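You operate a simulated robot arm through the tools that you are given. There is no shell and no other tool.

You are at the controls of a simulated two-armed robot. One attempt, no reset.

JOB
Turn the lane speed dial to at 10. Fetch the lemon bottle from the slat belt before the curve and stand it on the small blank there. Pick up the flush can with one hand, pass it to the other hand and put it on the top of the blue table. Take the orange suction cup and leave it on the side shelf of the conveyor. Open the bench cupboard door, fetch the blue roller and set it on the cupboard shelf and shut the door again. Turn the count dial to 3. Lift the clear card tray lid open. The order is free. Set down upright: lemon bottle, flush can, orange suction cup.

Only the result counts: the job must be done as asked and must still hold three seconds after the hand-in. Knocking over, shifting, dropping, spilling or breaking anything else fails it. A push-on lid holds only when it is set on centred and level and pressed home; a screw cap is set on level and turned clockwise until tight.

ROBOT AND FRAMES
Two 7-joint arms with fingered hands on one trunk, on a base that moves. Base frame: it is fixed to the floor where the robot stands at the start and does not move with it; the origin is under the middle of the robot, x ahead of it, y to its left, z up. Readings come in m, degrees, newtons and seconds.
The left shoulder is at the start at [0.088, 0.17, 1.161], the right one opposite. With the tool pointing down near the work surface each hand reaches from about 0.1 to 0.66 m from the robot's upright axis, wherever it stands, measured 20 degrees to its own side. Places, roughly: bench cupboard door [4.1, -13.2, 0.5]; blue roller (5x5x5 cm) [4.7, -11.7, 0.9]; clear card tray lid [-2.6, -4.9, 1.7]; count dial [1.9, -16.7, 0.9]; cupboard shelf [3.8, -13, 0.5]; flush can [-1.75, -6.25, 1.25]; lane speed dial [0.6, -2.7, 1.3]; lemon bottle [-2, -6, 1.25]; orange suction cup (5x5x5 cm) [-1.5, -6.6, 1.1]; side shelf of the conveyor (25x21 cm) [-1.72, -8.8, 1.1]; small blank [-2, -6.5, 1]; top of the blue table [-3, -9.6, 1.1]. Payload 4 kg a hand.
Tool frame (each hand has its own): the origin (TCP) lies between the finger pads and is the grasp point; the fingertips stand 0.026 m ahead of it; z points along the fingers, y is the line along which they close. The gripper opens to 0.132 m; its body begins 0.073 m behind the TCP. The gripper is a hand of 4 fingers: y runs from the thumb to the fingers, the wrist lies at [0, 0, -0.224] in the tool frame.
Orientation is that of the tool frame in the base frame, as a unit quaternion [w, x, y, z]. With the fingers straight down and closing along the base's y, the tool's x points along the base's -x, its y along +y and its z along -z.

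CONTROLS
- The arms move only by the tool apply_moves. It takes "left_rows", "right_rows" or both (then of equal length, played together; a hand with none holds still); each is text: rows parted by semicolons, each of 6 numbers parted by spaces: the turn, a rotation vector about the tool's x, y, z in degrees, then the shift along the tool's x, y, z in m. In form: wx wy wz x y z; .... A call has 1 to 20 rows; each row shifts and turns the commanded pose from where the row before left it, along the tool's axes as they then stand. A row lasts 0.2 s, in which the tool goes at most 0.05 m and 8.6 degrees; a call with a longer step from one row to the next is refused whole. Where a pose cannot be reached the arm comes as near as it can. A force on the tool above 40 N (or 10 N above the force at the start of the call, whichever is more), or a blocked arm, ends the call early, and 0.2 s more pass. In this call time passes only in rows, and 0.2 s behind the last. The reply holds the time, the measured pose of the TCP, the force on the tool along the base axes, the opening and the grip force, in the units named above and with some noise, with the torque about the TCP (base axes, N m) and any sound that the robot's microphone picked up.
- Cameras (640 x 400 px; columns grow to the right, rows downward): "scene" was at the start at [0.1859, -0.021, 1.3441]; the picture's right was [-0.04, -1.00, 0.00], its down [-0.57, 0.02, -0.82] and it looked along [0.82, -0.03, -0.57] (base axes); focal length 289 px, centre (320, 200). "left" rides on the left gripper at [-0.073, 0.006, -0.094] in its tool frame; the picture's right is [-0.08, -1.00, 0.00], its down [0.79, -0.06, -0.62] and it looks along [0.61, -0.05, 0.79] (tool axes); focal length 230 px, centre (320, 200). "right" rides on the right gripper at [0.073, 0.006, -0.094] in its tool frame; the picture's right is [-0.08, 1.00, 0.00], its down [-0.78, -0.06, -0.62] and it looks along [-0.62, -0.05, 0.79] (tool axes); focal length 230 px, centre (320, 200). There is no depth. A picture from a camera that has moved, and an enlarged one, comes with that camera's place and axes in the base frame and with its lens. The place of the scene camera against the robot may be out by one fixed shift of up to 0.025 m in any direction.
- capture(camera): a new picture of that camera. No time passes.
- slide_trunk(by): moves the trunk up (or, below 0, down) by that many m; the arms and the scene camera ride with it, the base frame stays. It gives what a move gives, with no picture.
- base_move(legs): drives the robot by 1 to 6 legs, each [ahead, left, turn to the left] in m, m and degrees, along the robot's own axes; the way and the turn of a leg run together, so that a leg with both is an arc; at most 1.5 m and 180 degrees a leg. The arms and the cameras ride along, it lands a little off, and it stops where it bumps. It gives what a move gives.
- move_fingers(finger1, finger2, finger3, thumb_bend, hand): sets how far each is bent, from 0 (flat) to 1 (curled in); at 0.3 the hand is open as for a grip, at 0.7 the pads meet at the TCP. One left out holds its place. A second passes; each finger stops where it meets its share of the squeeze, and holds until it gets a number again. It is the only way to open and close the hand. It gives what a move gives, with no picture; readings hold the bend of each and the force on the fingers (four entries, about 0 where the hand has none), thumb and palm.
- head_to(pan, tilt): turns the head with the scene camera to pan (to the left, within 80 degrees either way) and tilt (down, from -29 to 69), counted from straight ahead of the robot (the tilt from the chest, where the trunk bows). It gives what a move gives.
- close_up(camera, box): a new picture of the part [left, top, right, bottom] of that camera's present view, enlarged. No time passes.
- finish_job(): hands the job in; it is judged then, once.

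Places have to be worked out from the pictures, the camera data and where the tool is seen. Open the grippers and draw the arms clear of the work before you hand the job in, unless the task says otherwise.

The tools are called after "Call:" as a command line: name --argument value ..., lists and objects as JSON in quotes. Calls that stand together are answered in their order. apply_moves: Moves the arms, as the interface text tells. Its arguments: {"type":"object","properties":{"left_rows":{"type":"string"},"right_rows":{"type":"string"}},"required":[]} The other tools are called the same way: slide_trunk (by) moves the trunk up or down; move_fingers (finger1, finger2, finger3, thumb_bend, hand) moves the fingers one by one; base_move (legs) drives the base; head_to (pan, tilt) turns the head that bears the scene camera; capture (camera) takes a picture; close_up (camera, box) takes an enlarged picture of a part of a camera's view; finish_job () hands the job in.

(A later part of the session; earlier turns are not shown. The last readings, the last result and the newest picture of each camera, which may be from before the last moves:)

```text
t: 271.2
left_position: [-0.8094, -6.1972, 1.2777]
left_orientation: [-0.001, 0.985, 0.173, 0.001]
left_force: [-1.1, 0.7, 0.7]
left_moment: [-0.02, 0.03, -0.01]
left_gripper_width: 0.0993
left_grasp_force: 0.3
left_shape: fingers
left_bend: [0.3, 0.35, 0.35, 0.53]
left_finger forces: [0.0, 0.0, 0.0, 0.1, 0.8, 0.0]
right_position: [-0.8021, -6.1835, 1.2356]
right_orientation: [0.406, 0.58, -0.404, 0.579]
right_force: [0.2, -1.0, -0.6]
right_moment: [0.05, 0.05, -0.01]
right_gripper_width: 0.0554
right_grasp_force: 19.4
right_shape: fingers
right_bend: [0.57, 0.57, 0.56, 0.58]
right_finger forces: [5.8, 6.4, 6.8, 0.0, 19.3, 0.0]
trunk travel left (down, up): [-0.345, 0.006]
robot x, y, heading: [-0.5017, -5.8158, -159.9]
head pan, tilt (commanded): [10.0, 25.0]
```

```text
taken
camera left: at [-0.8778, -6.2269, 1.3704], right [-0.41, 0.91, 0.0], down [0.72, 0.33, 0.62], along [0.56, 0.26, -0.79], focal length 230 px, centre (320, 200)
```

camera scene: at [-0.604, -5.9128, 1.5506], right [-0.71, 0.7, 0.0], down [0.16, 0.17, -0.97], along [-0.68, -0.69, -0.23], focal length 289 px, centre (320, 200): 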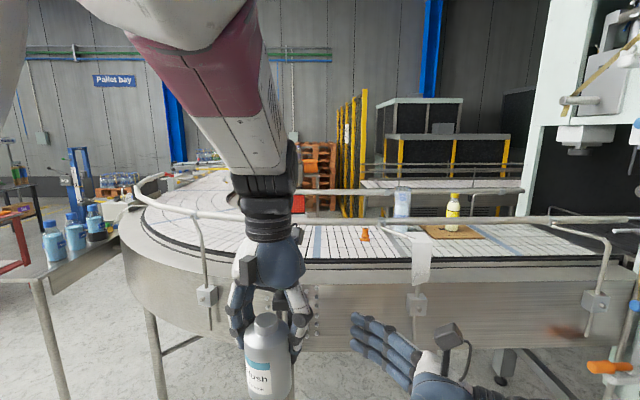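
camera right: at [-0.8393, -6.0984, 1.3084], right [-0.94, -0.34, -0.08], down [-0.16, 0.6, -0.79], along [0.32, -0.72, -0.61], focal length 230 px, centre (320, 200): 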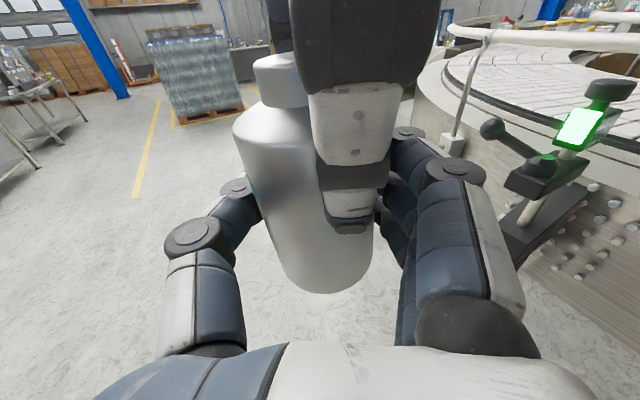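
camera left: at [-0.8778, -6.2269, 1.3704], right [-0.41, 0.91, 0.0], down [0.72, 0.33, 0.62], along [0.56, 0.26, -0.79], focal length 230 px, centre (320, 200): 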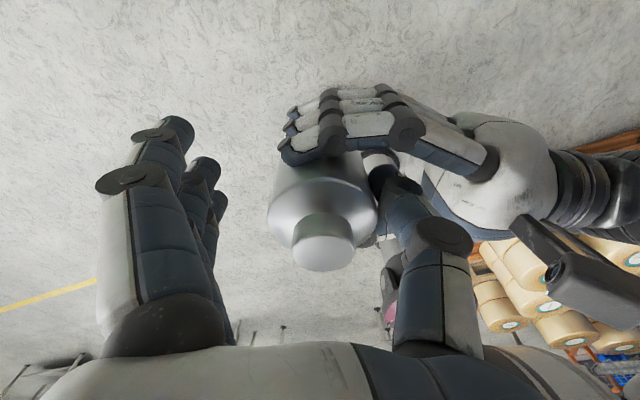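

Left fingers are off. Raising the left hand straight up.

Call:
apply_moves --left_rows "0 0 0 0 -0.004 0; 0 0 0 0 0 -0.02; 0 0 0 0 0 -0.03; 0 0 0 0 0 -0.03; 0 0 0 0 0 -0.03; 0 0 0 0 0 -0.03; 0 0 0 0 0 0"

Call:
capture --camera "left"

Call:
capture --camera "right"

```text
t: 272.8
left_position: [-0.8124, -6.2089, 1.4162]
left_orientation: [-0.037, 0.983, 0.18, -0.006]
left_force: [0.0, 0.1, 1.1]
left_moment: [0.0, 0.01, -0.03]
left_gripper_width: 0.0984
left_grasp_force: 0.0
left_shape: fingers
left_bend: [0.3, 0.35, 0.35, 0.53]
left_finger forces: [0.0, 0.0, 0.0, 0.0, 0.1, 0.0]
left hand out of reach, approached as far as the arm can: row 5
right_position: [-0.8015, -6.1855, 1.2356]
right_orientation: [0.405, 0.58, -0.403, 0.58]
right_force: [-0.3, 0.5, 0.1]
right_moment: [0.02, 0.04, -0.02]
right_gripper_width: 0.0553
right_grasp_force: 19.1
right_shape: fingers
right_bend: [0.57, 0.57, 0.56, 0.59]
right_finger forces: [5.7, 6.5, 7.0, 0.0, 19.0, 0.0]
trunk travel left (down, up): [-0.345, 0.006]
robot x, y, heading: [-0.5032, -5.8126, -159.9]
head pan, tilt (commanded): [10.0, 25.0]
```

```text
taken
camera left: at [-0.8763, -6.2459, 1.5094], right [-0.43, 0.9, 0.07], down [0.73, 0.29, 0.62], along [0.54, 0.32, -0.78], focal length 230 px, centre (320, 200)
```

left: 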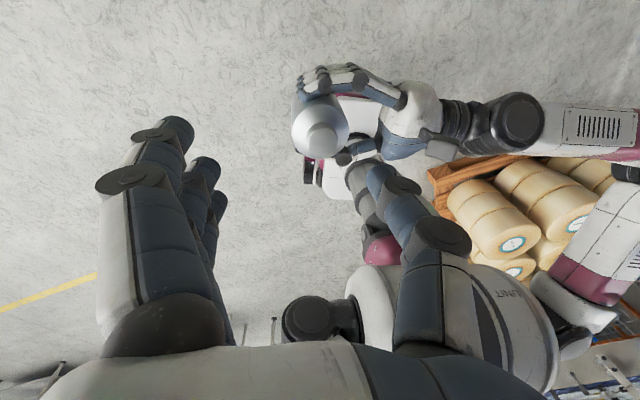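

```text
taken
camera right: at [-0.8395, -6.0985, 1.3083], right [-0.94, -0.34, -0.08], down [-0.16, 0.6, -0.79], along [0.32, -0.72, -0.61], focal length 230 px, centre (320, 200)
```

right: 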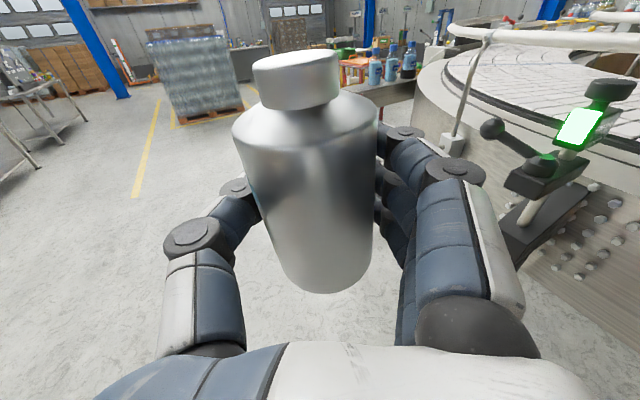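

Hand-over done: the right hand alone holds the can upright. I'll move the left hand outward to free its elbow, then drive around the belt curve toward the blue table.

Call:
apply_moves --left_rows "-1 0 0 0.01 0.035 0; -1 0 0 0.01 0.035 0; -1 0 0 0.01 0.035 0; -1 0 0 0 0.03 0; 0 0 0 0 0 0"

Call:
move_fingers --hand "left" --finger1 0.3 --finger2 0.3 --finger3 0.3 --thumb_bend 0.3

Call:
head_to --pan 60 --tilt 15

Call:
capture --camera "scene"

```text
t: 274.0
left_position: [-0.7384, -6.3123, 1.4205]
left_orientation: [0.036, 0.984, 0.174, 0.006]
left_force: [0.1, 0.0, 0.0]
left_moment: [-0.01, 0.02, 0.0]
left_gripper_width: 0.0986
left_grasp_force: 0.0
left_shape: fingers
left_bend: [0.3, 0.35, 0.35, 0.53]
left_finger forces: [0.1, 0.0, 0.1, 0.0, 0.0, 0.1]
right_position: [-0.8021, -6.1824, 1.2362]
right_orientation: [0.405, 0.579, -0.405, 0.579]
right_force: [0.1, 0.6, 0.8]
right_moment: [0.0, 0.04, 0.01]
right_gripper_width: 0.0554
right_grasp_force: 18.9
right_shape: fingers
right_bend: [0.57, 0.57, 0.56, 0.59]
right_finger forces: [5.7, 6.5, 7.1, 0.1, 19.0, 0.0]
trunk travel left (down, up): [-0.345, 0.006]
robot x, y, heading: [-0.5054, -5.8176, -160.0]
head pan, tilt (commanded): [10.0, 25.0]
```

```text
t: 275.0
left_position: [-0.7383, -6.314, 1.4203]
left_orientation: [0.034, 0.984, 0.174, 0.006]
left_force: [0.6, -0.4, -0.8]
left_moment: [0.01, 0.04, -0.01]
left_gripper_width: 0.1361
left_grasp_force: 0.1
left_shape: fingers
left_bend: [0.3, 0.3, 0.3, 0.3]
left_finger forces: [0.0, 0.0, 0.0, 0.0, 0.0, 0.0]
right_position: [-0.8024, -6.1835, 1.2362]
right_orientation: [0.405, 0.58, -0.405, 0.58]
right_force: [0.5, 1.0, -0.5]
right_moment: [0.01, 0.03, 0.01]
right_gripper_width: 0.0553
right_grasp_force: 19.5
right_shape: fingers
right_bend: [0.57, 0.57, 0.56, 0.59]
right_finger forces: [5.6, 6.4, 7.0, 0.0, 19.0, 0.1]
trunk travel left (down, up): [-0.345, 0.006]
robot x, y, heading: [-0.5058, -5.8144, -159.6]
head pan, tilt (commanded): [10.0, 25.0]
```

```text
t: 276.2
left_position: [-0.7381, -6.3143, 1.4203]
left_orientation: [0.035, 0.984, 0.174, 0.005]
left_force: [-0.6, -0.3, 0.5]
left_moment: [0.0, 0.0, 0.01]
left_gripper_width: 0.1357
left_grasp_force: 0.0
left_shape: fingers
left_bend: [0.3, 0.3, 0.3, 0.3]
left_finger forces: [0.0, 0.1, 0.1, 0.0, 0.0, 0.1]
right_position: [-0.8019, -6.1831, 1.2358]
right_orientation: [0.405, 0.58, -0.404, 0.58]
right_force: [0.0, -0.1, -0.9]
right_moment: [0.04, 0.04, 0.0]
right_gripper_width: 0.0553
right_grasp_force: 18.8
right_shape: fingers
right_bend: [0.57, 0.57, 0.56, 0.59]
right_finger forces: [5.7, 6.4, 7.0, 0.1, 18.9, 0.0]
trunk travel left (down, up): [-0.345, 0.006]
robot x, y, heading: [-0.5021, -5.8189, -159.8]
head pan, tilt (commanded): [60.0, 15.0]
```

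```text
taken
camera scene: at [-0.6048, -5.9121, 1.538], right [-0.7, 0.71, 0.0], down [0.26, 0.25, -0.93], along [-0.67, -0.65, -0.36], focal length 289 px, centre (320, 200)
```

scene: 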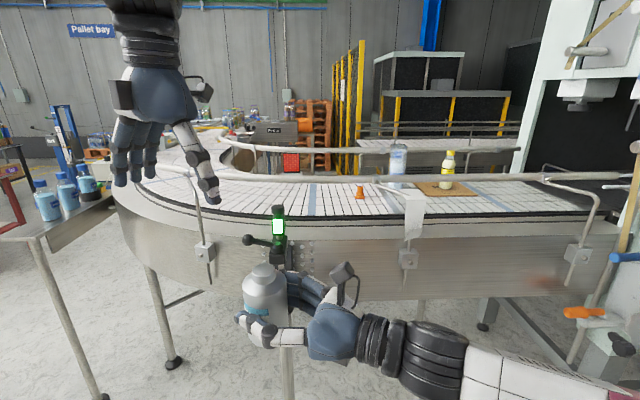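

The head can't turn fully because the left elbow is still close. I'll lower the left hand and move it further out.

Call:
apply_moves --left_rows "0 0 0 0 0.02 0.04; 0 0 0 0 0.02 0.04; 0 0 0 0 0.01 0.04; -4 0 0 0 0 0.02; 0 0 0 0 0 0"

Call:
head_to --pan 50 --tilt 10

Call:
capture --camera "scene"

```text
t: 277.4
left_position: [-0.7182, -6.372, 1.2853]
left_orientation: [0.069, 0.982, 0.173, 0.012]
left_force: [0.4, -1.0, -0.7]
left_moment: [0.02, -0.01, -0.01]
left_gripper_width: 0.136
left_grasp_force: 0.1
left_shape: fingers
left_bend: [0.3, 0.3, 0.3, 0.3]
left_finger forces: [0.0, 0.0, 0.0, 0.1, 0.0, 0.0]
right_position: [-0.801, -6.1856, 1.2363]
right_orientation: [0.405, 0.58, -0.404, 0.58]
right_force: [0.5, -0.6, 0.9]
right_moment: [0.02, 0.01, -0.02]
right_gripper_width: 0.0551
right_grasp_force: 19.5
right_shape: fingers
right_bend: [0.57, 0.57, 0.56, 0.59]
right_finger forces: [5.6, 6.4, 7.0, 0.0, 19.1, 0.0]
trunk travel left (down, up): [-0.345, 0.006]
robot x, y, heading: [-0.5025, -5.8189, -160.2]
head pan, tilt (commanded): [60.0, 15.0]
```

```text
t: 278.1
left_position: [-0.7185, -6.3711, 1.2852]
left_orientation: [0.069, 0.982, 0.174, 0.011]
left_force: [0.3, -0.3, 0.2]
left_moment: [0.02, 0.01, 0.03]
left_gripper_width: 0.1362
left_grasp_force: 0.0
left_shape: fingers
left_bend: [0.3, 0.3, 0.3, 0.3]
left_finger forces: [0.1, 0.0, 0.1, 0.0, 0.0, 0.1]
right_position: [-0.8017, -6.1836, 1.2354]
right_orientation: [0.406, 0.579, -0.405, 0.579]
right_force: [-0.5, -0.5, -0.8]
right_moment: [0.04, 0.04, -0.02]
right_gripper_width: 0.0553
right_grasp_force: 19.3
right_shape: fingers
right_bend: [0.57, 0.57, 0.56, 0.59]
right_finger forces: [5.6, 6.4, 6.9, 0.0, 18.9, 0.0]
trunk travel left (down, up): [-0.345, 0.006]
robot x, y, heading: [-0.5047, -5.8176, -159.7]
head pan, tilt (commanded): [50.0, 10.0]
```

```text
taken
camera scene: at [-0.5698, -5.9345, 1.5562], right [-0.94, 0.34, 0.0], down [0.06, 0.16, -0.98], along [-0.33, -0.93, -0.17], focal length 289 px, centre (320, 200)
```

scene: 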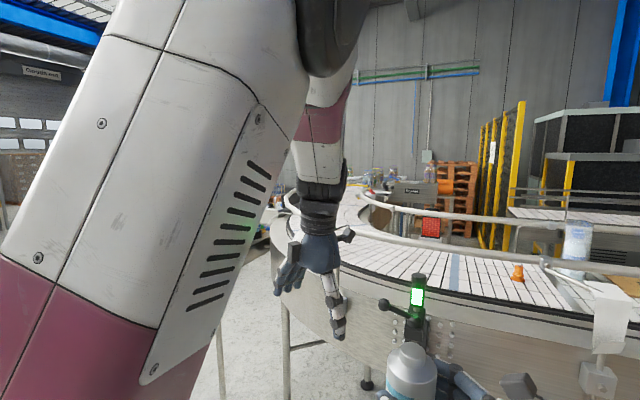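

Head is free now. I'll straighten the left wrist, turn to face -n, and strafe left along the clear corridor I used before.

Call:
apply_moves --left_rows "7.9 0 0 0 0 0; 0 0 0 0 0 0"

Call:
base_move --legs '[[-0.1, 0, 24.5], [0, 1.1, 0], [0, 1.1, 0]]'

Call:
head_to --pan 0 --tilt 15

Call:
capture --camera "scene"

Call:
capture --camera "right"

```text
t: 278.7
left_position: [-0.7186, -6.3691, 1.2865]
left_orientation: [0.001, 0.985, 0.174, 0.0]
left_force: [-0.1, 0.6, 1.2]
left_moment: [0.02, -0.04, 0.0]
left_gripper_width: 0.1359
left_grasp_force: 0.2
left_shape: fingers
left_bend: [0.3, 0.3, 0.3, 0.3]
left_finger forces: [0.0, 0.1, 0.0, 0.0, 0.0, 0.0]
right_position: [-0.8028, -6.1828, 1.2363]
right_orientation: [0.406, 0.579, -0.404, 0.58]
right_force: [-0.3, -0.4, 0.4]
right_moment: [0.01, 0.05, 0.01]
right_gripper_width: 0.0553
right_grasp_force: 18.8
right_shape: fingers
right_bend: [0.57, 0.57, 0.56, 0.59]
right_finger forces: [5.6, 6.4, 7.0, 0.0, 18.9, 0.1]
trunk travel left (down, up): [-0.345, 0.006]
robot x, y, heading: [-0.5031, -5.8144, -159.8]
head pan, tilt (commanded): [50.0, 10.0]
```

```text
t: 299.5
left_position: [1.1497, -7.9424, 1.2849]
left_orientation: [0.001, 0.927, 0.374, -0.001]
left_force: [0.2, -0.3, -0.1]
left_moment: [0.01, 0.04, 0.01]
left_gripper_width: 0.1361
left_grasp_force: 0.0
left_shape: fingers
left_bend: [0.3, 0.3, 0.3, 0.3]
left_finger forces: [0.0, 0.1, 0.0, 0.1, 0.0, 0.1]
right_position: [0.9982, -7.805, 1.2369]
right_orientation: [0.277, 0.651, -0.275, 0.651]
right_force: [-1.2, 0.3, 0.6]
right_moment: [0.03, 0.04, 0.02]
right_gripper_width: 0.0551
right_grasp_force: 19.3
right_shape: fingers
right_bend: [0.57, 0.57, 0.56, 0.59]
right_finger forces: [5.6, 6.2, 6.9, 0.0, 18.8, 0.1]
trunk travel left (down, up): [-0.345, 0.006]
robot x, y, heading: [1.123, -7.3467, -135.8]
head pan, tilt (commanded): [50.0, 10.0]
```

```text
t: 300.7
left_position: [1.1494, -7.9418, 1.2855]
left_orientation: [0.001, 0.927, 0.374, 0.0]
left_force: [-0.5, 0.2, 1.2]
left_moment: [0.02, 0.01, 0.02]
left_gripper_width: 0.136
left_grasp_force: 0.0
left_shape: fingers
left_bend: [0.3, 0.3, 0.3, 0.3]
left_finger forces: [0.0, 0.0, 0.0, 0.0, 0.1, 0.0]
right_position: [0.9985, -7.806, 1.2363]
right_orientation: [0.277, 0.651, -0.276, 0.651]
right_force: [0.8, 0.9, -1.0]
right_moment: [0.03, -0.01, -0.02]
right_gripper_width: 0.0549
right_grasp_force: 18.2
right_shape: fingers
right_bend: [0.57, 0.57, 0.56, 0.59]
right_finger forces: [5.7, 6.4, 7.0, 0.0, 18.9, 0.1]
trunk travel left (down, up): [-0.345, 0.006]
robot x, y, heading: [1.1204, -7.3455, -136.1]
head pan, tilt (commanded): [0.0, 15.0]
```

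```text
taken
camera scene: at [1.0291, -7.458, 1.548], right [-0.7, 0.72, 0.0], down [0.19, 0.18, -0.97], along [-0.69, -0.67, -0.26], focal length 289 px, centre (320, 200)
```

scene: 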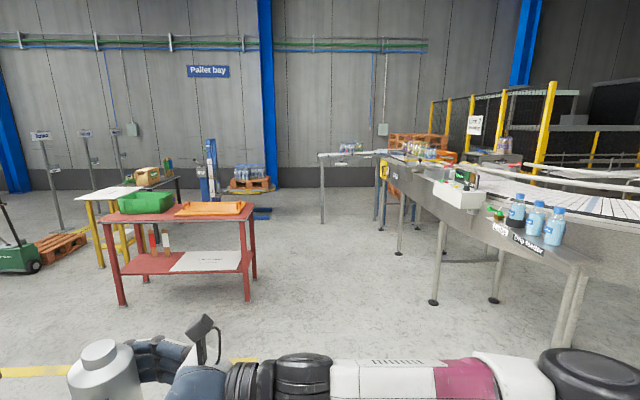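

```text
taken
camera right: at [0.9292, -7.7416, 1.3083], right [-0.72, -0.69, -0.08], down [-0.39, 0.48, -0.79], along [0.58, -0.53, -0.61], focal length 230 px, centre (320, 200)
```

right: 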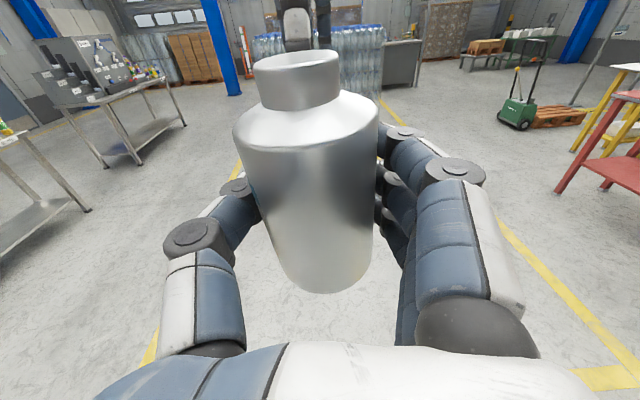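

I'm at a≈5.99, n≈-4.40 facing -n. The side shelf and blue table should be right of centre; zooming there.

Call:
close_up --camera "scene" --box '[300, 120, 540, 270]'

```text
2.67 times, centred on (420, 195) of scene
camera zoom: at [1.0291, -7.458, 1.548], right [-0.7, 0.72, 0.0], down [0.19, 0.18, -0.97], along [-0.69, -0.67, -0.26], focal length 771 px, centre (53, 213)
```

zoom: 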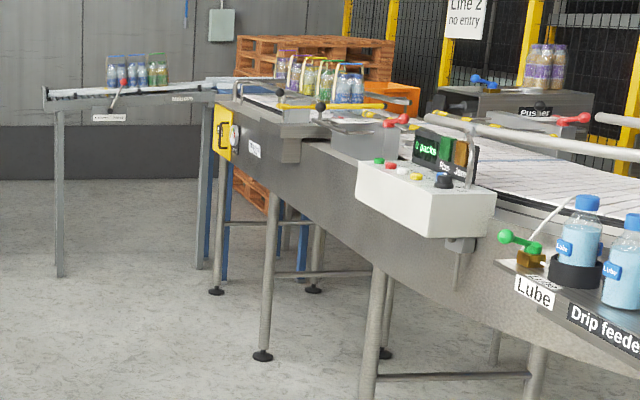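

I'll drive forward (toward -n) between the red table and the belt curve.

Call:
base_move --legs '[[1.3, 0, 1], [1.0, 0, 0]]'

Call:
head_to --pan -30 --tilt 15

Call:
capture --camera "scene"

Call:
head_to --pan 10 --tilt 15

Call:
capture --camera "scene"

```text
t: 312.0
left_position: [-0.4477, -9.5712, 1.285]
left_orientation: [0.001, 0.923, 0.384, -0.001]
left_force: [0.7, 0.9, -0.5]
left_moment: [0.0, 0.02, -0.01]
left_gripper_width: 0.1357
left_grasp_force: 0.1
left_shape: fingers
left_bend: [0.3, 0.3, 0.3, 0.3]
left_finger forces: [0.0, 0.0, 0.0, 0.0, 0.0, 0.0]
right_position: [-0.6028, -9.4375, 1.2352]
right_orientation: [0.269, 0.654, -0.267, 0.654]
right_force: [-0.9, 0.4, -0.4]
right_moment: [0.0, 0.02, -0.01]
right_gripper_width: 0.0555
right_grasp_force: 18.7
right_shape: fingers
right_bend: [0.57, 0.57, 0.56, 0.59]
right_finger forces: [5.5, 6.3, 6.9, 0.0, 18.7, 0.0]
trunk travel left (down, up): [-0.345, 0.006]
robot x, y, heading: [-0.49, -8.979, -134.7]
head pan, tilt (commanded): [0.0, 15.0]
```

```text
t: 312.9
left_position: [-0.4478, -9.5701, 1.285]
left_orientation: [0.001, 0.923, 0.384, -0.001]
left_force: [-0.2, 0.8, 0.0]
left_moment: [0.01, -0.01, 0.02]
left_gripper_width: 0.136
left_grasp_force: 0.1
left_shape: fingers
left_bend: [0.3, 0.3, 0.3, 0.3]
left_finger forces: [0.0, 0.0, 0.0, 0.1, 0.1, 0.0]
right_position: [-0.6016, -9.4383, 1.2356]
right_orientation: [0.268, 0.654, -0.268, 0.654]
right_force: [0.7, -0.2, 0.6]
right_moment: [0.01, -0.02, -0.03]
right_gripper_width: 0.0551
right_grasp_force: 18.4
right_shape: fingers
right_bend: [0.57, 0.57, 0.56, 0.59]
right_finger forces: [5.6, 6.3, 6.9, 0.1, 18.7, 0.0]
trunk travel left (down, up): [-0.345, 0.006]
robot x, y, heading: [-0.4871, -8.9776, -134.8]
head pan, tilt (commanded): [-30.0, 15.0]
```

```text
taken
camera scene: at [-0.6045, -9.0481, 1.548], right [-0.27, 0.96, 0.0], down [0.25, 0.07, -0.97], along [-0.93, -0.26, -0.26], focal length 289 px, centre (320, 200)
```

scene: 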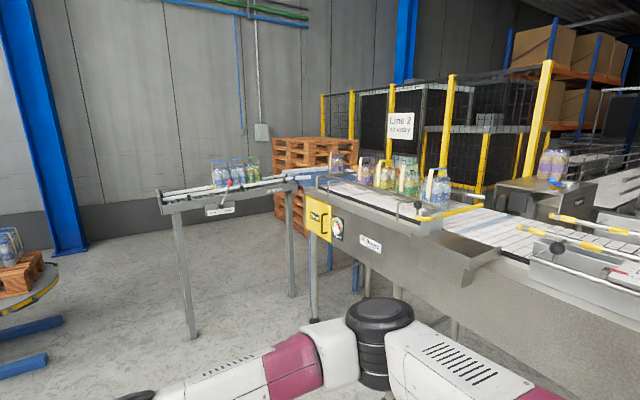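

```text
t: 314.0
left_position: [-0.4476, -9.57, 1.2845]
left_orientation: [0.002, 0.923, 0.385, 0.0]
left_force: [-0.5, -0.2, 0.1]
left_moment: [-0.01, -0.02, 0.0]
left_gripper_width: 0.1359
left_grasp_force: 0.1
left_shape: fingers
left_bend: [0.3, 0.3, 0.3, 0.3]
left_finger forces: [0.0, 0.1, 0.0, 0.0, 0.0, 0.0]
right_position: [-0.6025, -9.436, 1.2349]
right_orientation: [0.269, 0.654, -0.268, 0.654]
right_force: [0.2, 0.0, 0.4]
right_moment: [0.03, 0.02, 0.03]
right_gripper_width: 0.055
right_grasp_force: 18.7
right_shape: fingers
right_bend: [0.57, 0.57, 0.56, 0.59]
right_finger forces: [5.6, 6.4, 6.9, 0.1, 18.8, 0.1]
trunk travel left (down, up): [-0.345, 0.006]
robot x, y, heading: [-0.4891, -8.9791, -134.8]
head pan, tilt (commanded): [10.0, 15.0]
```

```text
taken
camera scene: at [-0.5675, -9.1, 1.548], right [-0.82, 0.57, 0.0], down [0.15, 0.21, -0.97], along [-0.55, -0.79, -0.26], focal length 289 px, centre (320, 200)
```

scene: 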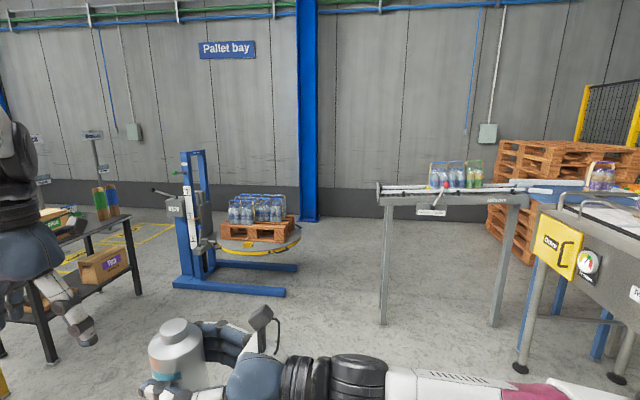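

The gray plate on the conveyor side matches the side shelf (z≈1.1); the blue table lies beyond the conveyor end. Zooming on it.

Call:
head_to --pan -20 --tilt 12

Call:
close_up --camera "scene" --box '[280, 110, 520, 260]'

Call:
close_up --camera "scene" --box '[400, 150, 640, 300]'

```text
t: 314.9
left_position: [-0.448, -9.5707, 1.2855]
left_orientation: [0.002, 0.923, 0.384, 0.0]
left_force: [0.5, 0.9, -0.3]
left_moment: [0.0, 0.02, -0.01]
left_gripper_width: 0.1358
left_grasp_force: 0.0
left_shape: fingers
left_bend: [0.3, 0.3, 0.3, 0.3]
left_finger forces: [0.0, 0.0, 0.0, 0.1, 0.1, 0.0]
right_position: [-0.6024, -9.4375, 1.236]
right_orientation: [0.27, 0.654, -0.267, 0.654]
right_force: [0.3, -0.9, -0.4]
right_moment: [-0.01, 0.04, 0.01]
right_gripper_width: 0.0554
right_grasp_force: 18.7
right_shape: fingers
right_bend: [0.57, 0.57, 0.56, 0.59]
right_finger forces: [5.6, 6.2, 6.8, 0.0, 18.9, 0.0]
trunk travel left (down, up): [-0.345, 0.006]
robot x, y, heading: [-0.4899, -8.9768, -134.7]
head pan, tilt (commanded): [-20.0, 12.0]
```

```text
2.67 times, centred on (400, 185) of scene
camera zoom: at [-0.5986, -9.0633, 1.5529], right [-0.43, 0.9, 0.0], down [0.19, 0.09, -0.98], along [-0.88, -0.42, -0.21], focal length 771 px, centre (107, 240)
```

zoom: 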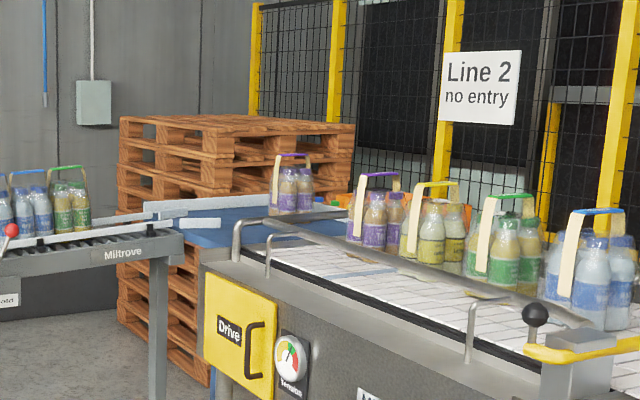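

```text
2.67 times, centred on (520, 225) of scene
camera zoom: at [-0.5986, -9.0633, 1.5529], right [-0.43, 0.9, 0.0], down [0.19, 0.09, -0.98], along [-0.88, -0.42, -0.21], focal length 771 px, centre (-213, 133)
```

zoom: 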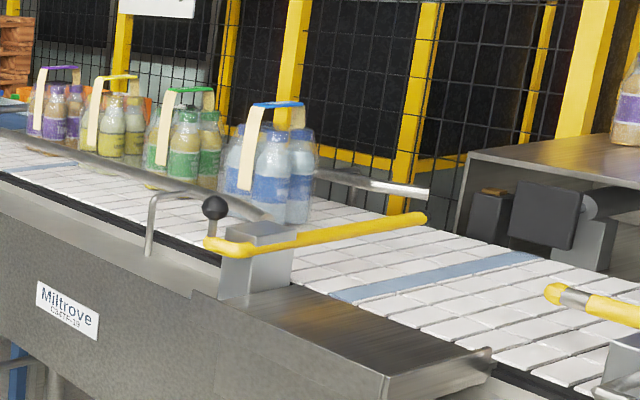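

The side shelf (gray plate, 25×21) and the blue table between roller infeed and conveyor end are identified. For placing, the right hand should point forward rather than left; I'll swing it about the vertical, keeping the can upright.

Call:
apply_moves --right_rows "-7.5 0 0 0 0.0176 -0.0275; -7.5 0 0 0 0.0211 -0.025; -7.5 0 0 0 0.0242 -0.022; -7.5 0 0 0 0.0268 -0.0187; -7.5 0 0 0 0.029 -0.015; -7.5 0 0 0 0.0307 -0.0111; 0 0 0 0 0 0"

Call:
capture --camera "right"

```text
t: 316.5
left_position: [-0.4479, -9.5717, 1.2848]
left_orientation: [0.001, 0.923, 0.384, 0.0]
left_force: [0.0, 0.7, 1.0]
left_moment: [-0.02, 0.02, -0.01]
left_gripper_width: 0.1356
left_grasp_force: 0.1
left_shape: fingers
left_bend: [0.3, 0.3, 0.3, 0.3]
left_finger forces: [0.0, 0.0, 0.0, 0.1, 0.0, 0.0]
right_position: [-0.7936, -9.3974, 1.2356]
right_orientation: [0.499, 0.501, -0.498, 0.501]
right_force: [0.2, -0.6, -1.2]
right_moment: [0.02, -0.02, 0.02]
right_gripper_width: 0.0546
right_grasp_force: 19.6
right_shape: fingers
right_bend: [0.57, 0.57, 0.56, 0.59]
right_finger forces: [5.6, 6.4, 7.0, 0.1, 19.2, 0.0]
trunk travel left (down, up): [-0.345, 0.006]
robot x, y, heading: [-0.4909, -8.9788, -134.6]
head pan, tilt (commanded): [-20.0, 12.0]
```

```text
taken
camera right: at [-0.8007, -9.3038, 1.3069], right [-1.0, -0.01, -0.08], down [0.06, 0.62, -0.79], along [0.05, -0.79, -0.61], focal length 230 px, centre (320, 200)
```

right: 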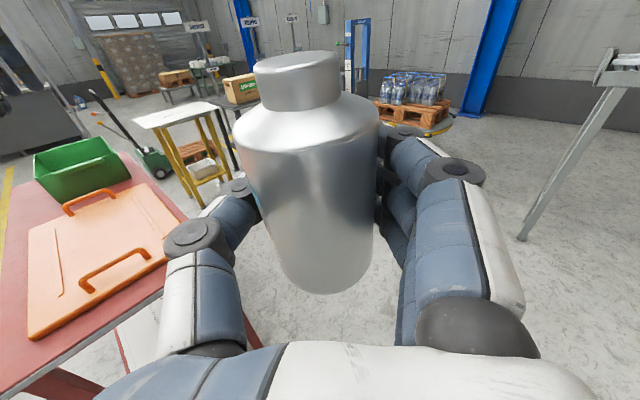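

Halfway round, the can is steady and upright. Completing the swing to point forward.

Call:
apply_moves --right_rows "-7.5 0 0 0 0.0319 -0.007; -7.5 0 0 0 0.0326 -0.0028; -7.5 0 0 0 0.0326 0.0015; -7.5 0 0 0 0.0322 0.0058; -7.5 0 0 0 0.0311 0.0099; -7.5 0 0 0 0.0296 0.0139; 0 0 0 0 0 0"

Call:
capture --camera "right"

Call:
capture --camera "scene"

```text
t: 318.1
left_position: [-0.4487, -9.5697, 1.2865]
left_orientation: [0.001, 0.923, 0.385, 0.0]
left_force: [-0.7, 0.8, -0.4]
left_moment: [-0.02, -0.01, 0.01]
left_gripper_width: 0.1362
left_grasp_force: 0.1
left_shape: fingers
left_bend: [0.3, 0.3, 0.3, 0.3]
left_finger forces: [0.0, 0.1, 0.1, 0.0, 0.0, 0.0]
right_position: [-0.9871, -9.3559, 1.2345]
right_orientation: [0.653, 0.271, -0.652, 0.272]
right_force: [-0.2, -0.4, -0.4]
right_moment: [0.03, -0.03, -0.03]
right_gripper_width: 0.0547
right_grasp_force: 18.5
right_shape: fingers
right_bend: [0.58, 0.57, 0.56, 0.59]
right_finger forces: [5.8, 6.3, 6.8, 0.0, 19.0, 0.0]
trunk travel left (down, up): [-0.345, 0.006]
robot x, y, heading: [-0.4916, -8.9746, -134.6]
head pan, tilt (commanded): [-20.0, 12.0]
```

```text
taken
camera right: at [-0.9247, -9.2857, 1.3075], right [-0.71, 0.7, -0.08], down [0.48, 0.39, -0.79], along [-0.52, -0.59, -0.61], focal length 230 px, centre (320, 200)
```

right: 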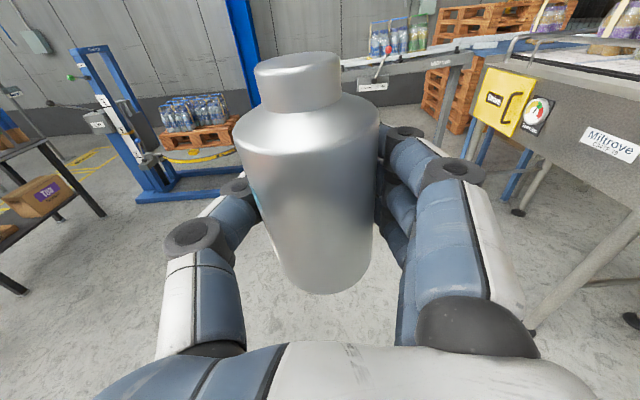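

```text
taken
camera scene: at [-0.5987, -9.0629, 1.5529], right [-0.43, 0.9, 0.0], down [0.19, 0.09, -0.98], along [-0.88, -0.42, -0.21], focal length 289 px, centre (320, 200)
```

scene: 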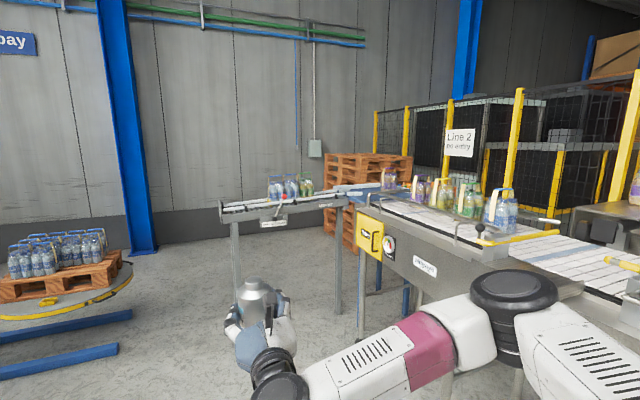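

The right hand now points forward with the can upright. I'll drive further and turn toward the blue table for a closer look.

Call:
base_move --legs '[[1.2, 0, 0], [0, 0, -60]]'

Call:
head_to --pan 0 --tilt 20

Call:
capture --camera "scene"

Call:
close_up --camera "scene" --box '[180, 100, 420, 250]'

```text
t: 326.8
left_position: [-1.8115, -10.1682, 1.285]
left_orientation: [0.001, 0.992, -0.124, -0.001]
left_force: [-0.1, -0.2, -0.8]
left_moment: [-0.01, -0.03, 0.02]
left_gripper_width: 0.1361
left_grasp_force: 0.0
left_shape: fingers
left_bend: [0.3, 0.3, 0.3, 0.3]
left_finger forces: [0.0, 0.0, 0.1, 0.0, 0.0, 0.0]
right_position: [-1.9013, -9.5958, 1.2346]
right_orientation: [0.702, -0.086, -0.701, -0.086]
right_force: [0.5, 0.9, 0.1]
right_moment: [-0.01, -0.06, 0.02]
right_gripper_width: 0.0542
right_grasp_force: 18.3
right_shape: fingers
right_bend: [0.58, 0.57, 0.56, 0.59]
right_finger forces: [5.5, 6.1, 6.8, 0.0, 18.4, 0.0]
trunk travel left (down, up): [-0.345, 0.006]
robot x, y, heading: [-1.3224, -9.8295, 166.1]
head pan, tilt (commanded): [-20.0, 12.0]
```

```text
t: 327.6
left_position: [-1.8121, -10.1675, 1.2851]
left_orientation: [0.0, 0.992, -0.123, -0.001]
left_force: [0.6, -0.3, -0.6]
left_moment: [-0.03, 0.05, -0.02]
left_gripper_width: 0.1357
left_grasp_force: 0.0
left_shape: fingers
left_bend: [0.3, 0.3, 0.3, 0.3]
left_finger forces: [0.1, 0.0, 0.0, 0.0, 0.0, 0.1]
right_position: [-1.9003, -9.5954, 1.2351]
right_orientation: [0.703, -0.087, -0.701, -0.086]
right_force: [-0.5, 0.5, 0.3]
right_moment: [-0.02, -0.02, 0.01]
right_gripper_width: 0.054
right_grasp_force: 18.4
right_shape: fingers
right_bend: [0.58, 0.57, 0.56, 0.59]
right_finger forces: [5.5, 6.3, 6.8, 0.0, 18.5, 0.0]
trunk travel left (down, up): [-0.345, 0.006]
robot x, y, heading: [-1.3179, -9.831, 166.3]
head pan, tilt (commanded): [0.0, 20.0]
```

```text
taken
camera scene: at [-1.4479, -9.8145, 1.5399], right [0.24, 0.97, 0.0], down [0.33, -0.08, -0.94], along [-0.91, 0.23, -0.34], focal length 289 px, centre (320, 200)
```

scene: 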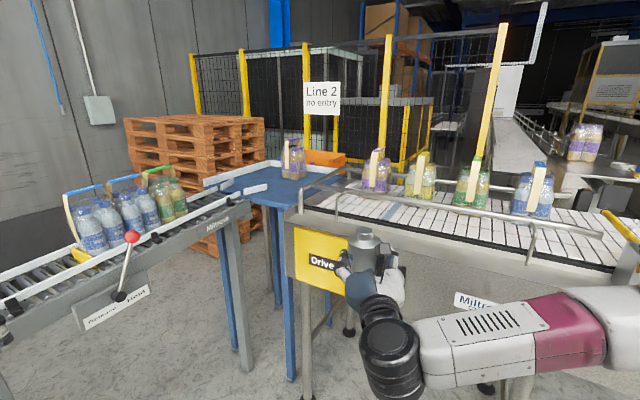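

```text
2.67 times, centred on (300, 175) of scene
camera zoom: at [-1.4479, -9.8145, 1.5399], right [0.24, 0.97, 0.0], down [0.33, -0.08, -0.94], along [-0.91, 0.23, -0.34], focal length 771 px, centre (373, 267)
```

zoom: 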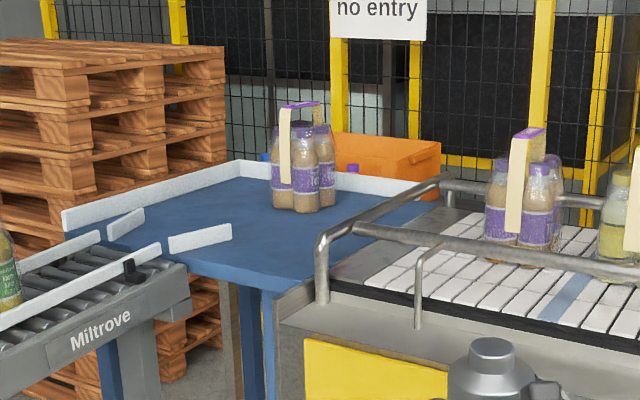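

The blue table's free area is around a≈4.9, n≈-8.81, but my right elbow would run over the conveyor end from here. Plan: face -n and let the right hand point to the right (toward -a). I'll turn back to heading -135 and test that hand orientation in free space.

Call:
base_move --legs '[[0, 0, 58.7]]'

Call:
apply_moves --right_rows "-7.5 0 0 0 0.0411 -0.0115; -7.5 0 0 0 0.0423 -0.0061; -7.5 0 0 0 0.0427 -0.0005; -7.5 0 0 0 0.0424 0.0051; -7.5 0 0 0 0.0414 0.0106; -7.5 0 0 0 0.0397 0.0159; 0 0 0 0 0 0"

Call:
capture --camera "right"

```text
t: 330.6
left_position: [-1.2904, -10.4243, 1.2861]
left_orientation: [0.002, 0.926, 0.377, -0.001]
left_force: [-0.2, -0.9, -0.5]
left_moment: [-0.01, 0.01, -0.02]
left_gripper_width: 0.1361
left_grasp_force: 0.1
left_shape: fingers
left_bend: [0.3, 0.3, 0.3, 0.3]
left_finger forces: [0.1, 0.1, 0.1, 0.1, 0.1, 0.0]
right_position: [-1.8237, -10.2005, 1.2346]
right_orientation: [0.655, 0.267, -0.654, 0.268]
right_force: [0.5, -0.3, -1.6]
right_moment: [0.03, 0.0, -0.04]
right_gripper_width: 0.0541
right_grasp_force: 18.4
right_shape: fingers
right_bend: [0.58, 0.57, 0.56, 0.59]
right_finger forces: [5.4, 6.2, 6.8, 0.0, 18.4, 0.0]
trunk travel left (down, up): [-0.345, 0.006]
robot x, y, heading: [-1.3225, -9.8289, -135.4]
head pan, tilt (commanded): [0.0, 20.0]
```

```text
t: 332.2
left_position: [-1.2895, -10.4253, 1.2856]
left_orientation: [0.001, 0.926, 0.377, 0.0]
left_force: [0.4, -0.1, -0.2]
left_moment: [0.03, 0.0, -0.02]
left_gripper_width: 0.136
left_grasp_force: 0.2
left_shape: fingers
left_bend: [0.3, 0.3, 0.3, 0.3]
left_finger forces: [0.0, 0.1, 0.0, 0.1, 0.0, 0.0]
right_position: [-1.9467, -9.9766, 1.2353]
right_orientation: [-0.707, 0.004, 0.707, 0.004]
right_force: [-0.5, -1.4, -0.2]
right_moment: [0.04, -0.05, -0.01]
right_gripper_width: 0.0541
right_grasp_force: 18.3
right_shape: fingers
right_bend: [0.58, 0.57, 0.56, 0.59]
right_finger forces: [5.6, 6.3, 6.9, 0.0, 18.7, 0.0]
trunk travel left (down, up): [-0.345, 0.006]
robot x, y, heading: [-1.3219, -9.8289, -135.6]
head pan, tilt (commanded): [0.0, 20.0]
```

```text
taken
camera right: at [-1.8536, -9.9727, 1.3078], right [0.01, 1.0, -0.08], down [0.62, -0.07, -0.79], along [-0.79, -0.04, -0.61], focal length 230 px, centre (320, 200)
```

right: 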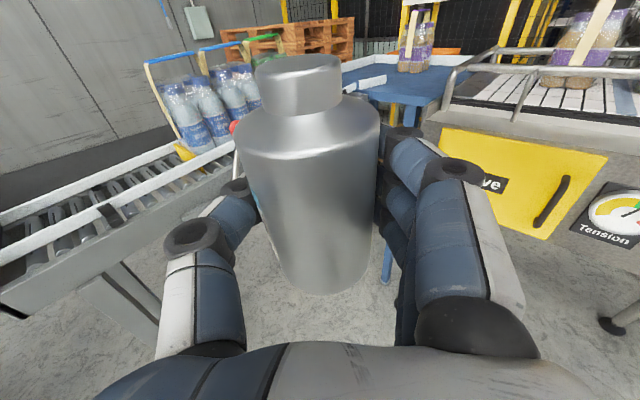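

45° to the right is fine. Continuing to point fully right.

Call:
apply_moves --right_rows "-7.5 0 0 0 0.0373 0.0209; -7.5 0 0 0 0.0342 0.0256; -7.5 0 0 0 0.0306 0.0299; -7.5 0 0 0 0.0264 0.0336; -7.5 0 0 0 0.0218 0.0368; -7.5 0 0 0 0.0168 0.0393; 0 0 0 0 0 0"

Call:
capture --camera "right"

Call:
head_to --pan -45 --tilt 25

Call:
capture --camera "scene"

```text
t: 333.8
left_position: [-1.289, -10.4241, 1.2862]
left_orientation: [0.001, 0.926, 0.377, 0.0]
left_force: [0.9, -0.8, 0.3]
left_moment: [0.02, 0.01, -0.01]
left_gripper_width: 0.136
left_grasp_force: 0.1
left_shape: fingers
left_bend: [0.3, 0.3, 0.3, 0.3]
left_finger forces: [0.0, 0.0, 0.0, 0.0, 0.0, 0.0]
right_position: [-2.0699, -9.7501, 1.2319]
right_orientation: [-0.651, 0.275, 0.652, 0.275]
right_force: [-0.2, 0.1, 0.3]
right_moment: [0.01, -0.04, -0.01]
right_gripper_width: 0.054
right_grasp_force: 18.3
right_shape: fingers
right_bend: [0.58, 0.57, 0.56, 0.59]
right_finger forces: [5.4, 6.1, 6.7, 0.0, 18.2, 0.0]
trunk travel left (down, up): [-0.345, 0.006]
robot x, y, heading: [-1.3233, -9.8349, -135.3]
head pan, tilt (commanded): [0.0, 20.0]
```

```text
taken
camera right: at [-2.0015, -9.813, 1.3049], right [0.71, 0.7, -0.08], down [0.39, -0.48, -0.78], along [-0.58, 0.53, -0.62], focal length 230 px, centre (320, 200)
```

right: 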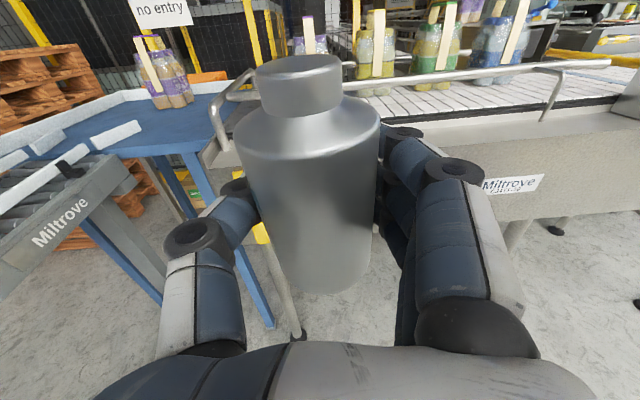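

```text
t: 335.0
left_position: [-1.2901, -10.4239, 1.2856]
left_orientation: [0.001, 0.926, 0.377, -0.001]
left_force: [-0.4, -0.2, 0.2]
left_moment: [-0.01, -0.02, 0.01]
left_gripper_width: 0.1358
left_grasp_force: 0.1
left_shape: fingers
left_bend: [0.3, 0.3, 0.3, 0.3]
left_finger forces: [0.0, 0.1, 0.0, 0.0, 0.0, 0.0]
right_position: [-2.0712, -9.7497, 1.2321]
right_orientation: [-0.652, 0.275, 0.652, 0.274]
right_force: [-0.5, 0.2, -0.6]
right_moment: [-0.03, -0.05, 0.0]
right_gripper_width: 0.0538
right_grasp_force: 17.8
right_shape: fingers
right_bend: [0.58, 0.57, 0.56, 0.59]
right_finger forces: [5.6, 6.1, 6.5, 0.0, 18.2, 0.0]
trunk travel left (down, up): [-0.345, 0.006]
robot x, y, heading: [-1.321, -9.8305, -135.5]
head pan, tilt (commanded): [-45.0, 25.0]
```

```text
taken
camera scene: at [-1.4395, -9.8742, 1.5318], right [0.01, 1.0, 0.0], down [0.42, 0.0, -0.91], along [-0.91, 0.01, -0.42], focal length 289 px, centre (320, 200)
```

scene: 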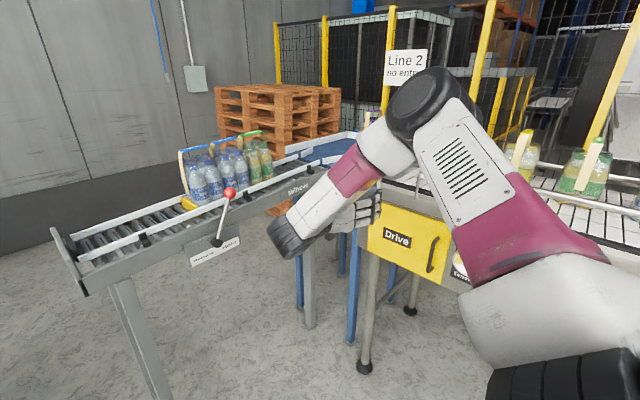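

Pointing right works, with the elbow now raised and clear. The hand camera sees the table; zooming to locate its edges.

Call:
close_up --camera "right" --box '[60, 60, 300, 210]'

Call:
close_up --camera "scene" --box '[260, 110, 420, 230]'

```text
2.67 times, centred on (180, 135) of right
camera zoom: at [-2.0017, -9.8128, 1.3047], right [0.71, 0.7, -0.08], down [0.39, -0.48, -0.78], along [-0.59, 0.53, -0.62], focal length 614 px, centre (693, 373)
```

zoom: 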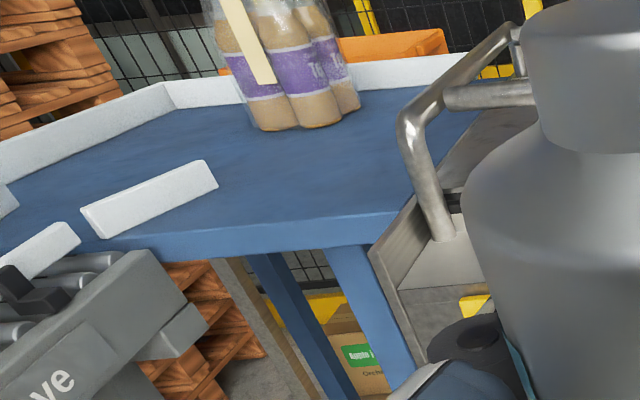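

```text
3.33 times, centred on (340, 170) of scene
camera zoom: at [-1.4395, -9.8742, 1.5318], right [0.01, 1.0, 0.0], down [0.42, 0.0, -0.91], along [-0.91, 0.01, -0.42], focal length 964 px, centre (253, 300)
```

zoom: 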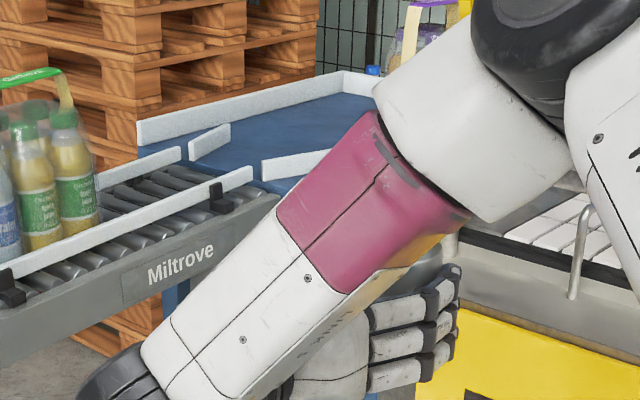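

Table near edge at a≈5.015 (n from -8.63 to -8.91), bottle pack at (4.69,-8.87), guide piece near (4.9,-8.9). Target for the can: a≈4.90, n≈-8.74. I'll move the base ahead 0.38 and right 0.33, keeping the can above table height.

Call:
base_move --legs '[[0.38, 0, 0.4], [0, -0.33, 0]]'

Call:
capture --camera "right"

Call:
capture --camera "scene"

```text
t: 340.4
left_position: [-1.7845, -10.4639, 1.2848]
left_orientation: [0.001, 0.923, 0.385, 0.0]
left_force: [0.2, 0.9, -1.1]
left_moment: [0.01, 0.01, 0.01]
left_gripper_width: 0.1357
left_grasp_force: 0.1
left_shape: fingers
left_bend: [0.3, 0.3, 0.3, 0.3]
left_finger forces: [0.1, 0.0, 0.1, 0.1, 0.0, 0.0]
right_position: [-2.5768, -9.8019, 1.2322]
right_orientation: [-0.654, 0.269, 0.654, 0.268]
right_force: [0.4, -1.0, 0.0]
right_moment: [0.01, -0.02, 0.01]
right_gripper_width: 0.0538
right_grasp_force: 18.1
right_shape: fingers
right_bend: [0.58, 0.57, 0.56, 0.59]
right_finger forces: [5.4, 6.1, 6.7, 0.0, 18.2, 0.0]
trunk travel left (down, up): [-0.345, 0.006]
robot x, y, heading: [-1.8275, -9.8697, -134.7]
head pan, tilt (commanded): [-45.0, 25.0]
```

```text
taken
camera right: at [-2.5071, -9.8648, 1.3047], right [0.7, 0.71, -0.08], down [0.4, -0.48, -0.78], along [-0.59, 0.52, -0.62], focal length 230 px, centre (320, 200)
```

right: 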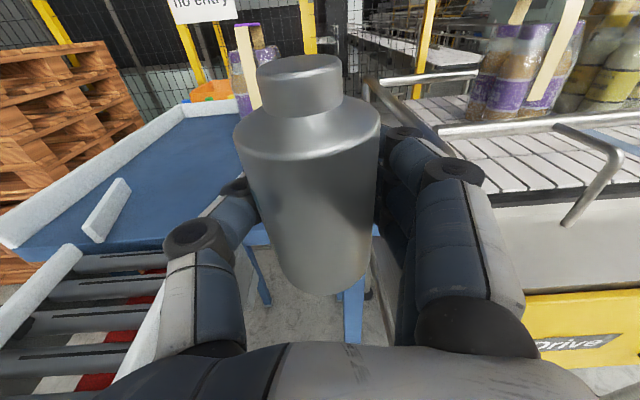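

```text
taken
camera scene: at [-1.9443, -9.917, 1.5318], right [-0.01, 1.0, 0.0], down [0.42, 0.0, -0.91], along [-0.91, -0.01, -0.42], focal length 289 px, centre (320, 200)
```

scene: 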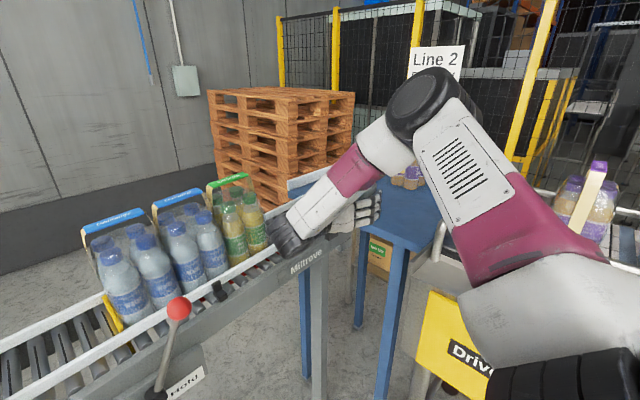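

The can is just outside the table edge. Zooming the hand camera to refine the table edge position.

Call:
close_up --camera "right" --box '[0, 80, 240, 290]'

Call:
close_up --camera "scene" --box '[270, 140, 470, 290]'

```text
1.90 times, centred on (120, 185) of right
camera zoom: at [-2.5071, -9.8648, 1.3047], right [0.7, 0.71, -0.08], down [0.4, -0.48, -0.78], along [-0.59, 0.52, -0.62], focal length 438 px, centre (701, 229)
```

zoom: 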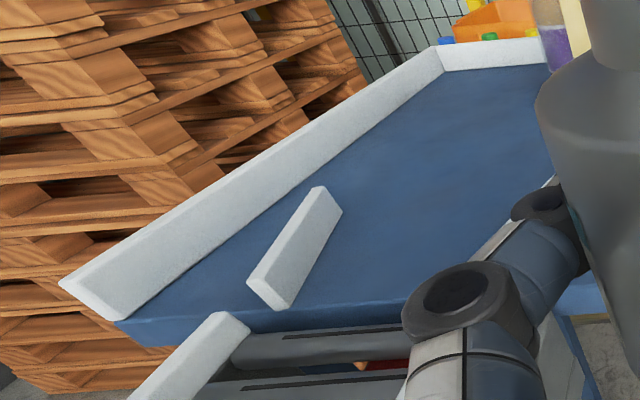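

```text
2.67 times, centred on (370, 215) of scene
camera zoom: at [-1.9443, -9.917, 1.5318], right [-0.01, 1.0, 0.0], down [0.42, 0.0, -0.91], along [-0.91, -0.01, -0.42], focal length 771 px, centre (187, 160)
```

zoom: 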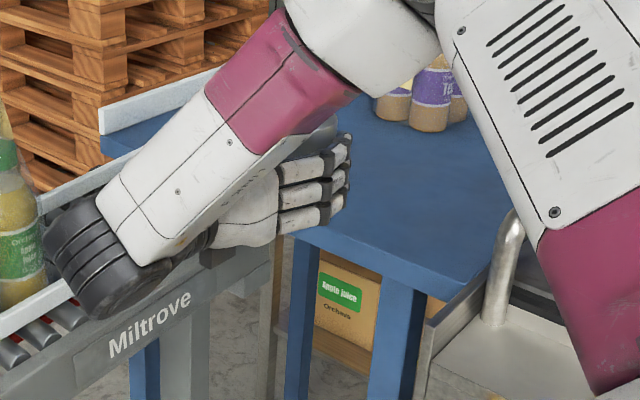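

Table top ≈1.091 m with near edge at a≈4.993; a white guide piece sits at n≈-8.87…-8.94, so I'll set the can at n≈-8.725, a≈4.885. Sliding the hand in above the table.

Call:
apply_moves --right_rows "0 0 0 0 0.028 0; 0 0 0 0 0 0.04; 0 0 0 0 0 0.04; 0 0 0 0 0 0.04; 0 0 0 0 0 0.045; 0 0 0 0 0 0.045; 0 0 0 0 0 0"

Call:
capture --camera "right"

Call:
capture --camera "scene"

```text
t: 342.0
left_position: [-1.7849, -10.464, 1.2851]
left_orientation: [0.001, 0.923, 0.384, 0.0]
left_force: [-0.4, -1.2, -0.5]
left_moment: [0.01, 0.05, 0.02]
left_gripper_width: 0.1359
left_grasp_force: 0.0
left_shape: fingers
left_bend: [0.3, 0.3, 0.3, 0.3]
left_finger forces: [0.0, 0.0, 0.1, 0.0, 0.0, 0.1]
right_position: [-2.7076, -9.6345, 1.2326]
right_orientation: [-0.654, 0.269, 0.655, 0.267]
right_force: [0.2, 0.4, 0.5]
right_moment: [0.0, -0.03, 0.03]
right_gripper_width: 0.0535
right_grasp_force: 19.0
right_shape: fingers
right_bend: [0.58, 0.57, 0.56, 0.59]
right_finger forces: [5.5, 6.1, 6.7, 0.1, 18.4, 0.0]
trunk travel left (down, up): [-0.345, 0.006]
robot x, y, heading: [-1.8242, -9.8688, -134.6]
head pan, tilt (commanded): [-45.0, 25.0]
```

```text
taken
camera right: at [-2.6368, -9.6963, 1.3049], right [0.7, 0.71, -0.08], down [0.4, -0.48, -0.78], along [-0.59, 0.52, -0.62], focal length 230 px, centre (320, 200)
```

right: 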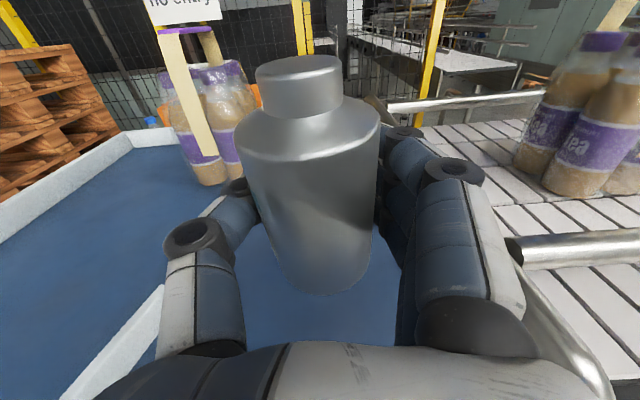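

```text
taken
camera scene: at [-1.9438, -9.9176, 1.5318], right [-0.01, 1.0, 0.0], down [0.42, 0.0, -0.91], along [-0.91, -0.01, -0.42], focal length 289 px, centre (320, 200)
```

scene: 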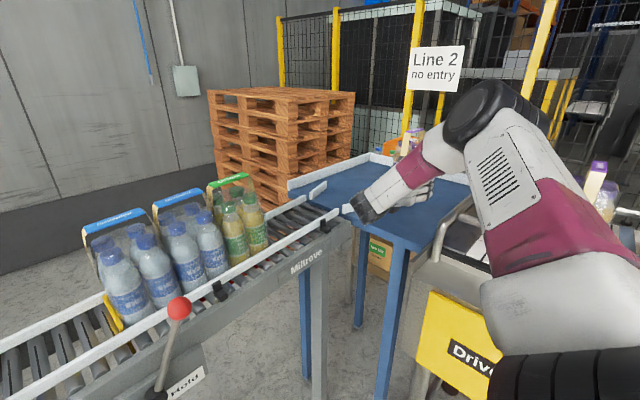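

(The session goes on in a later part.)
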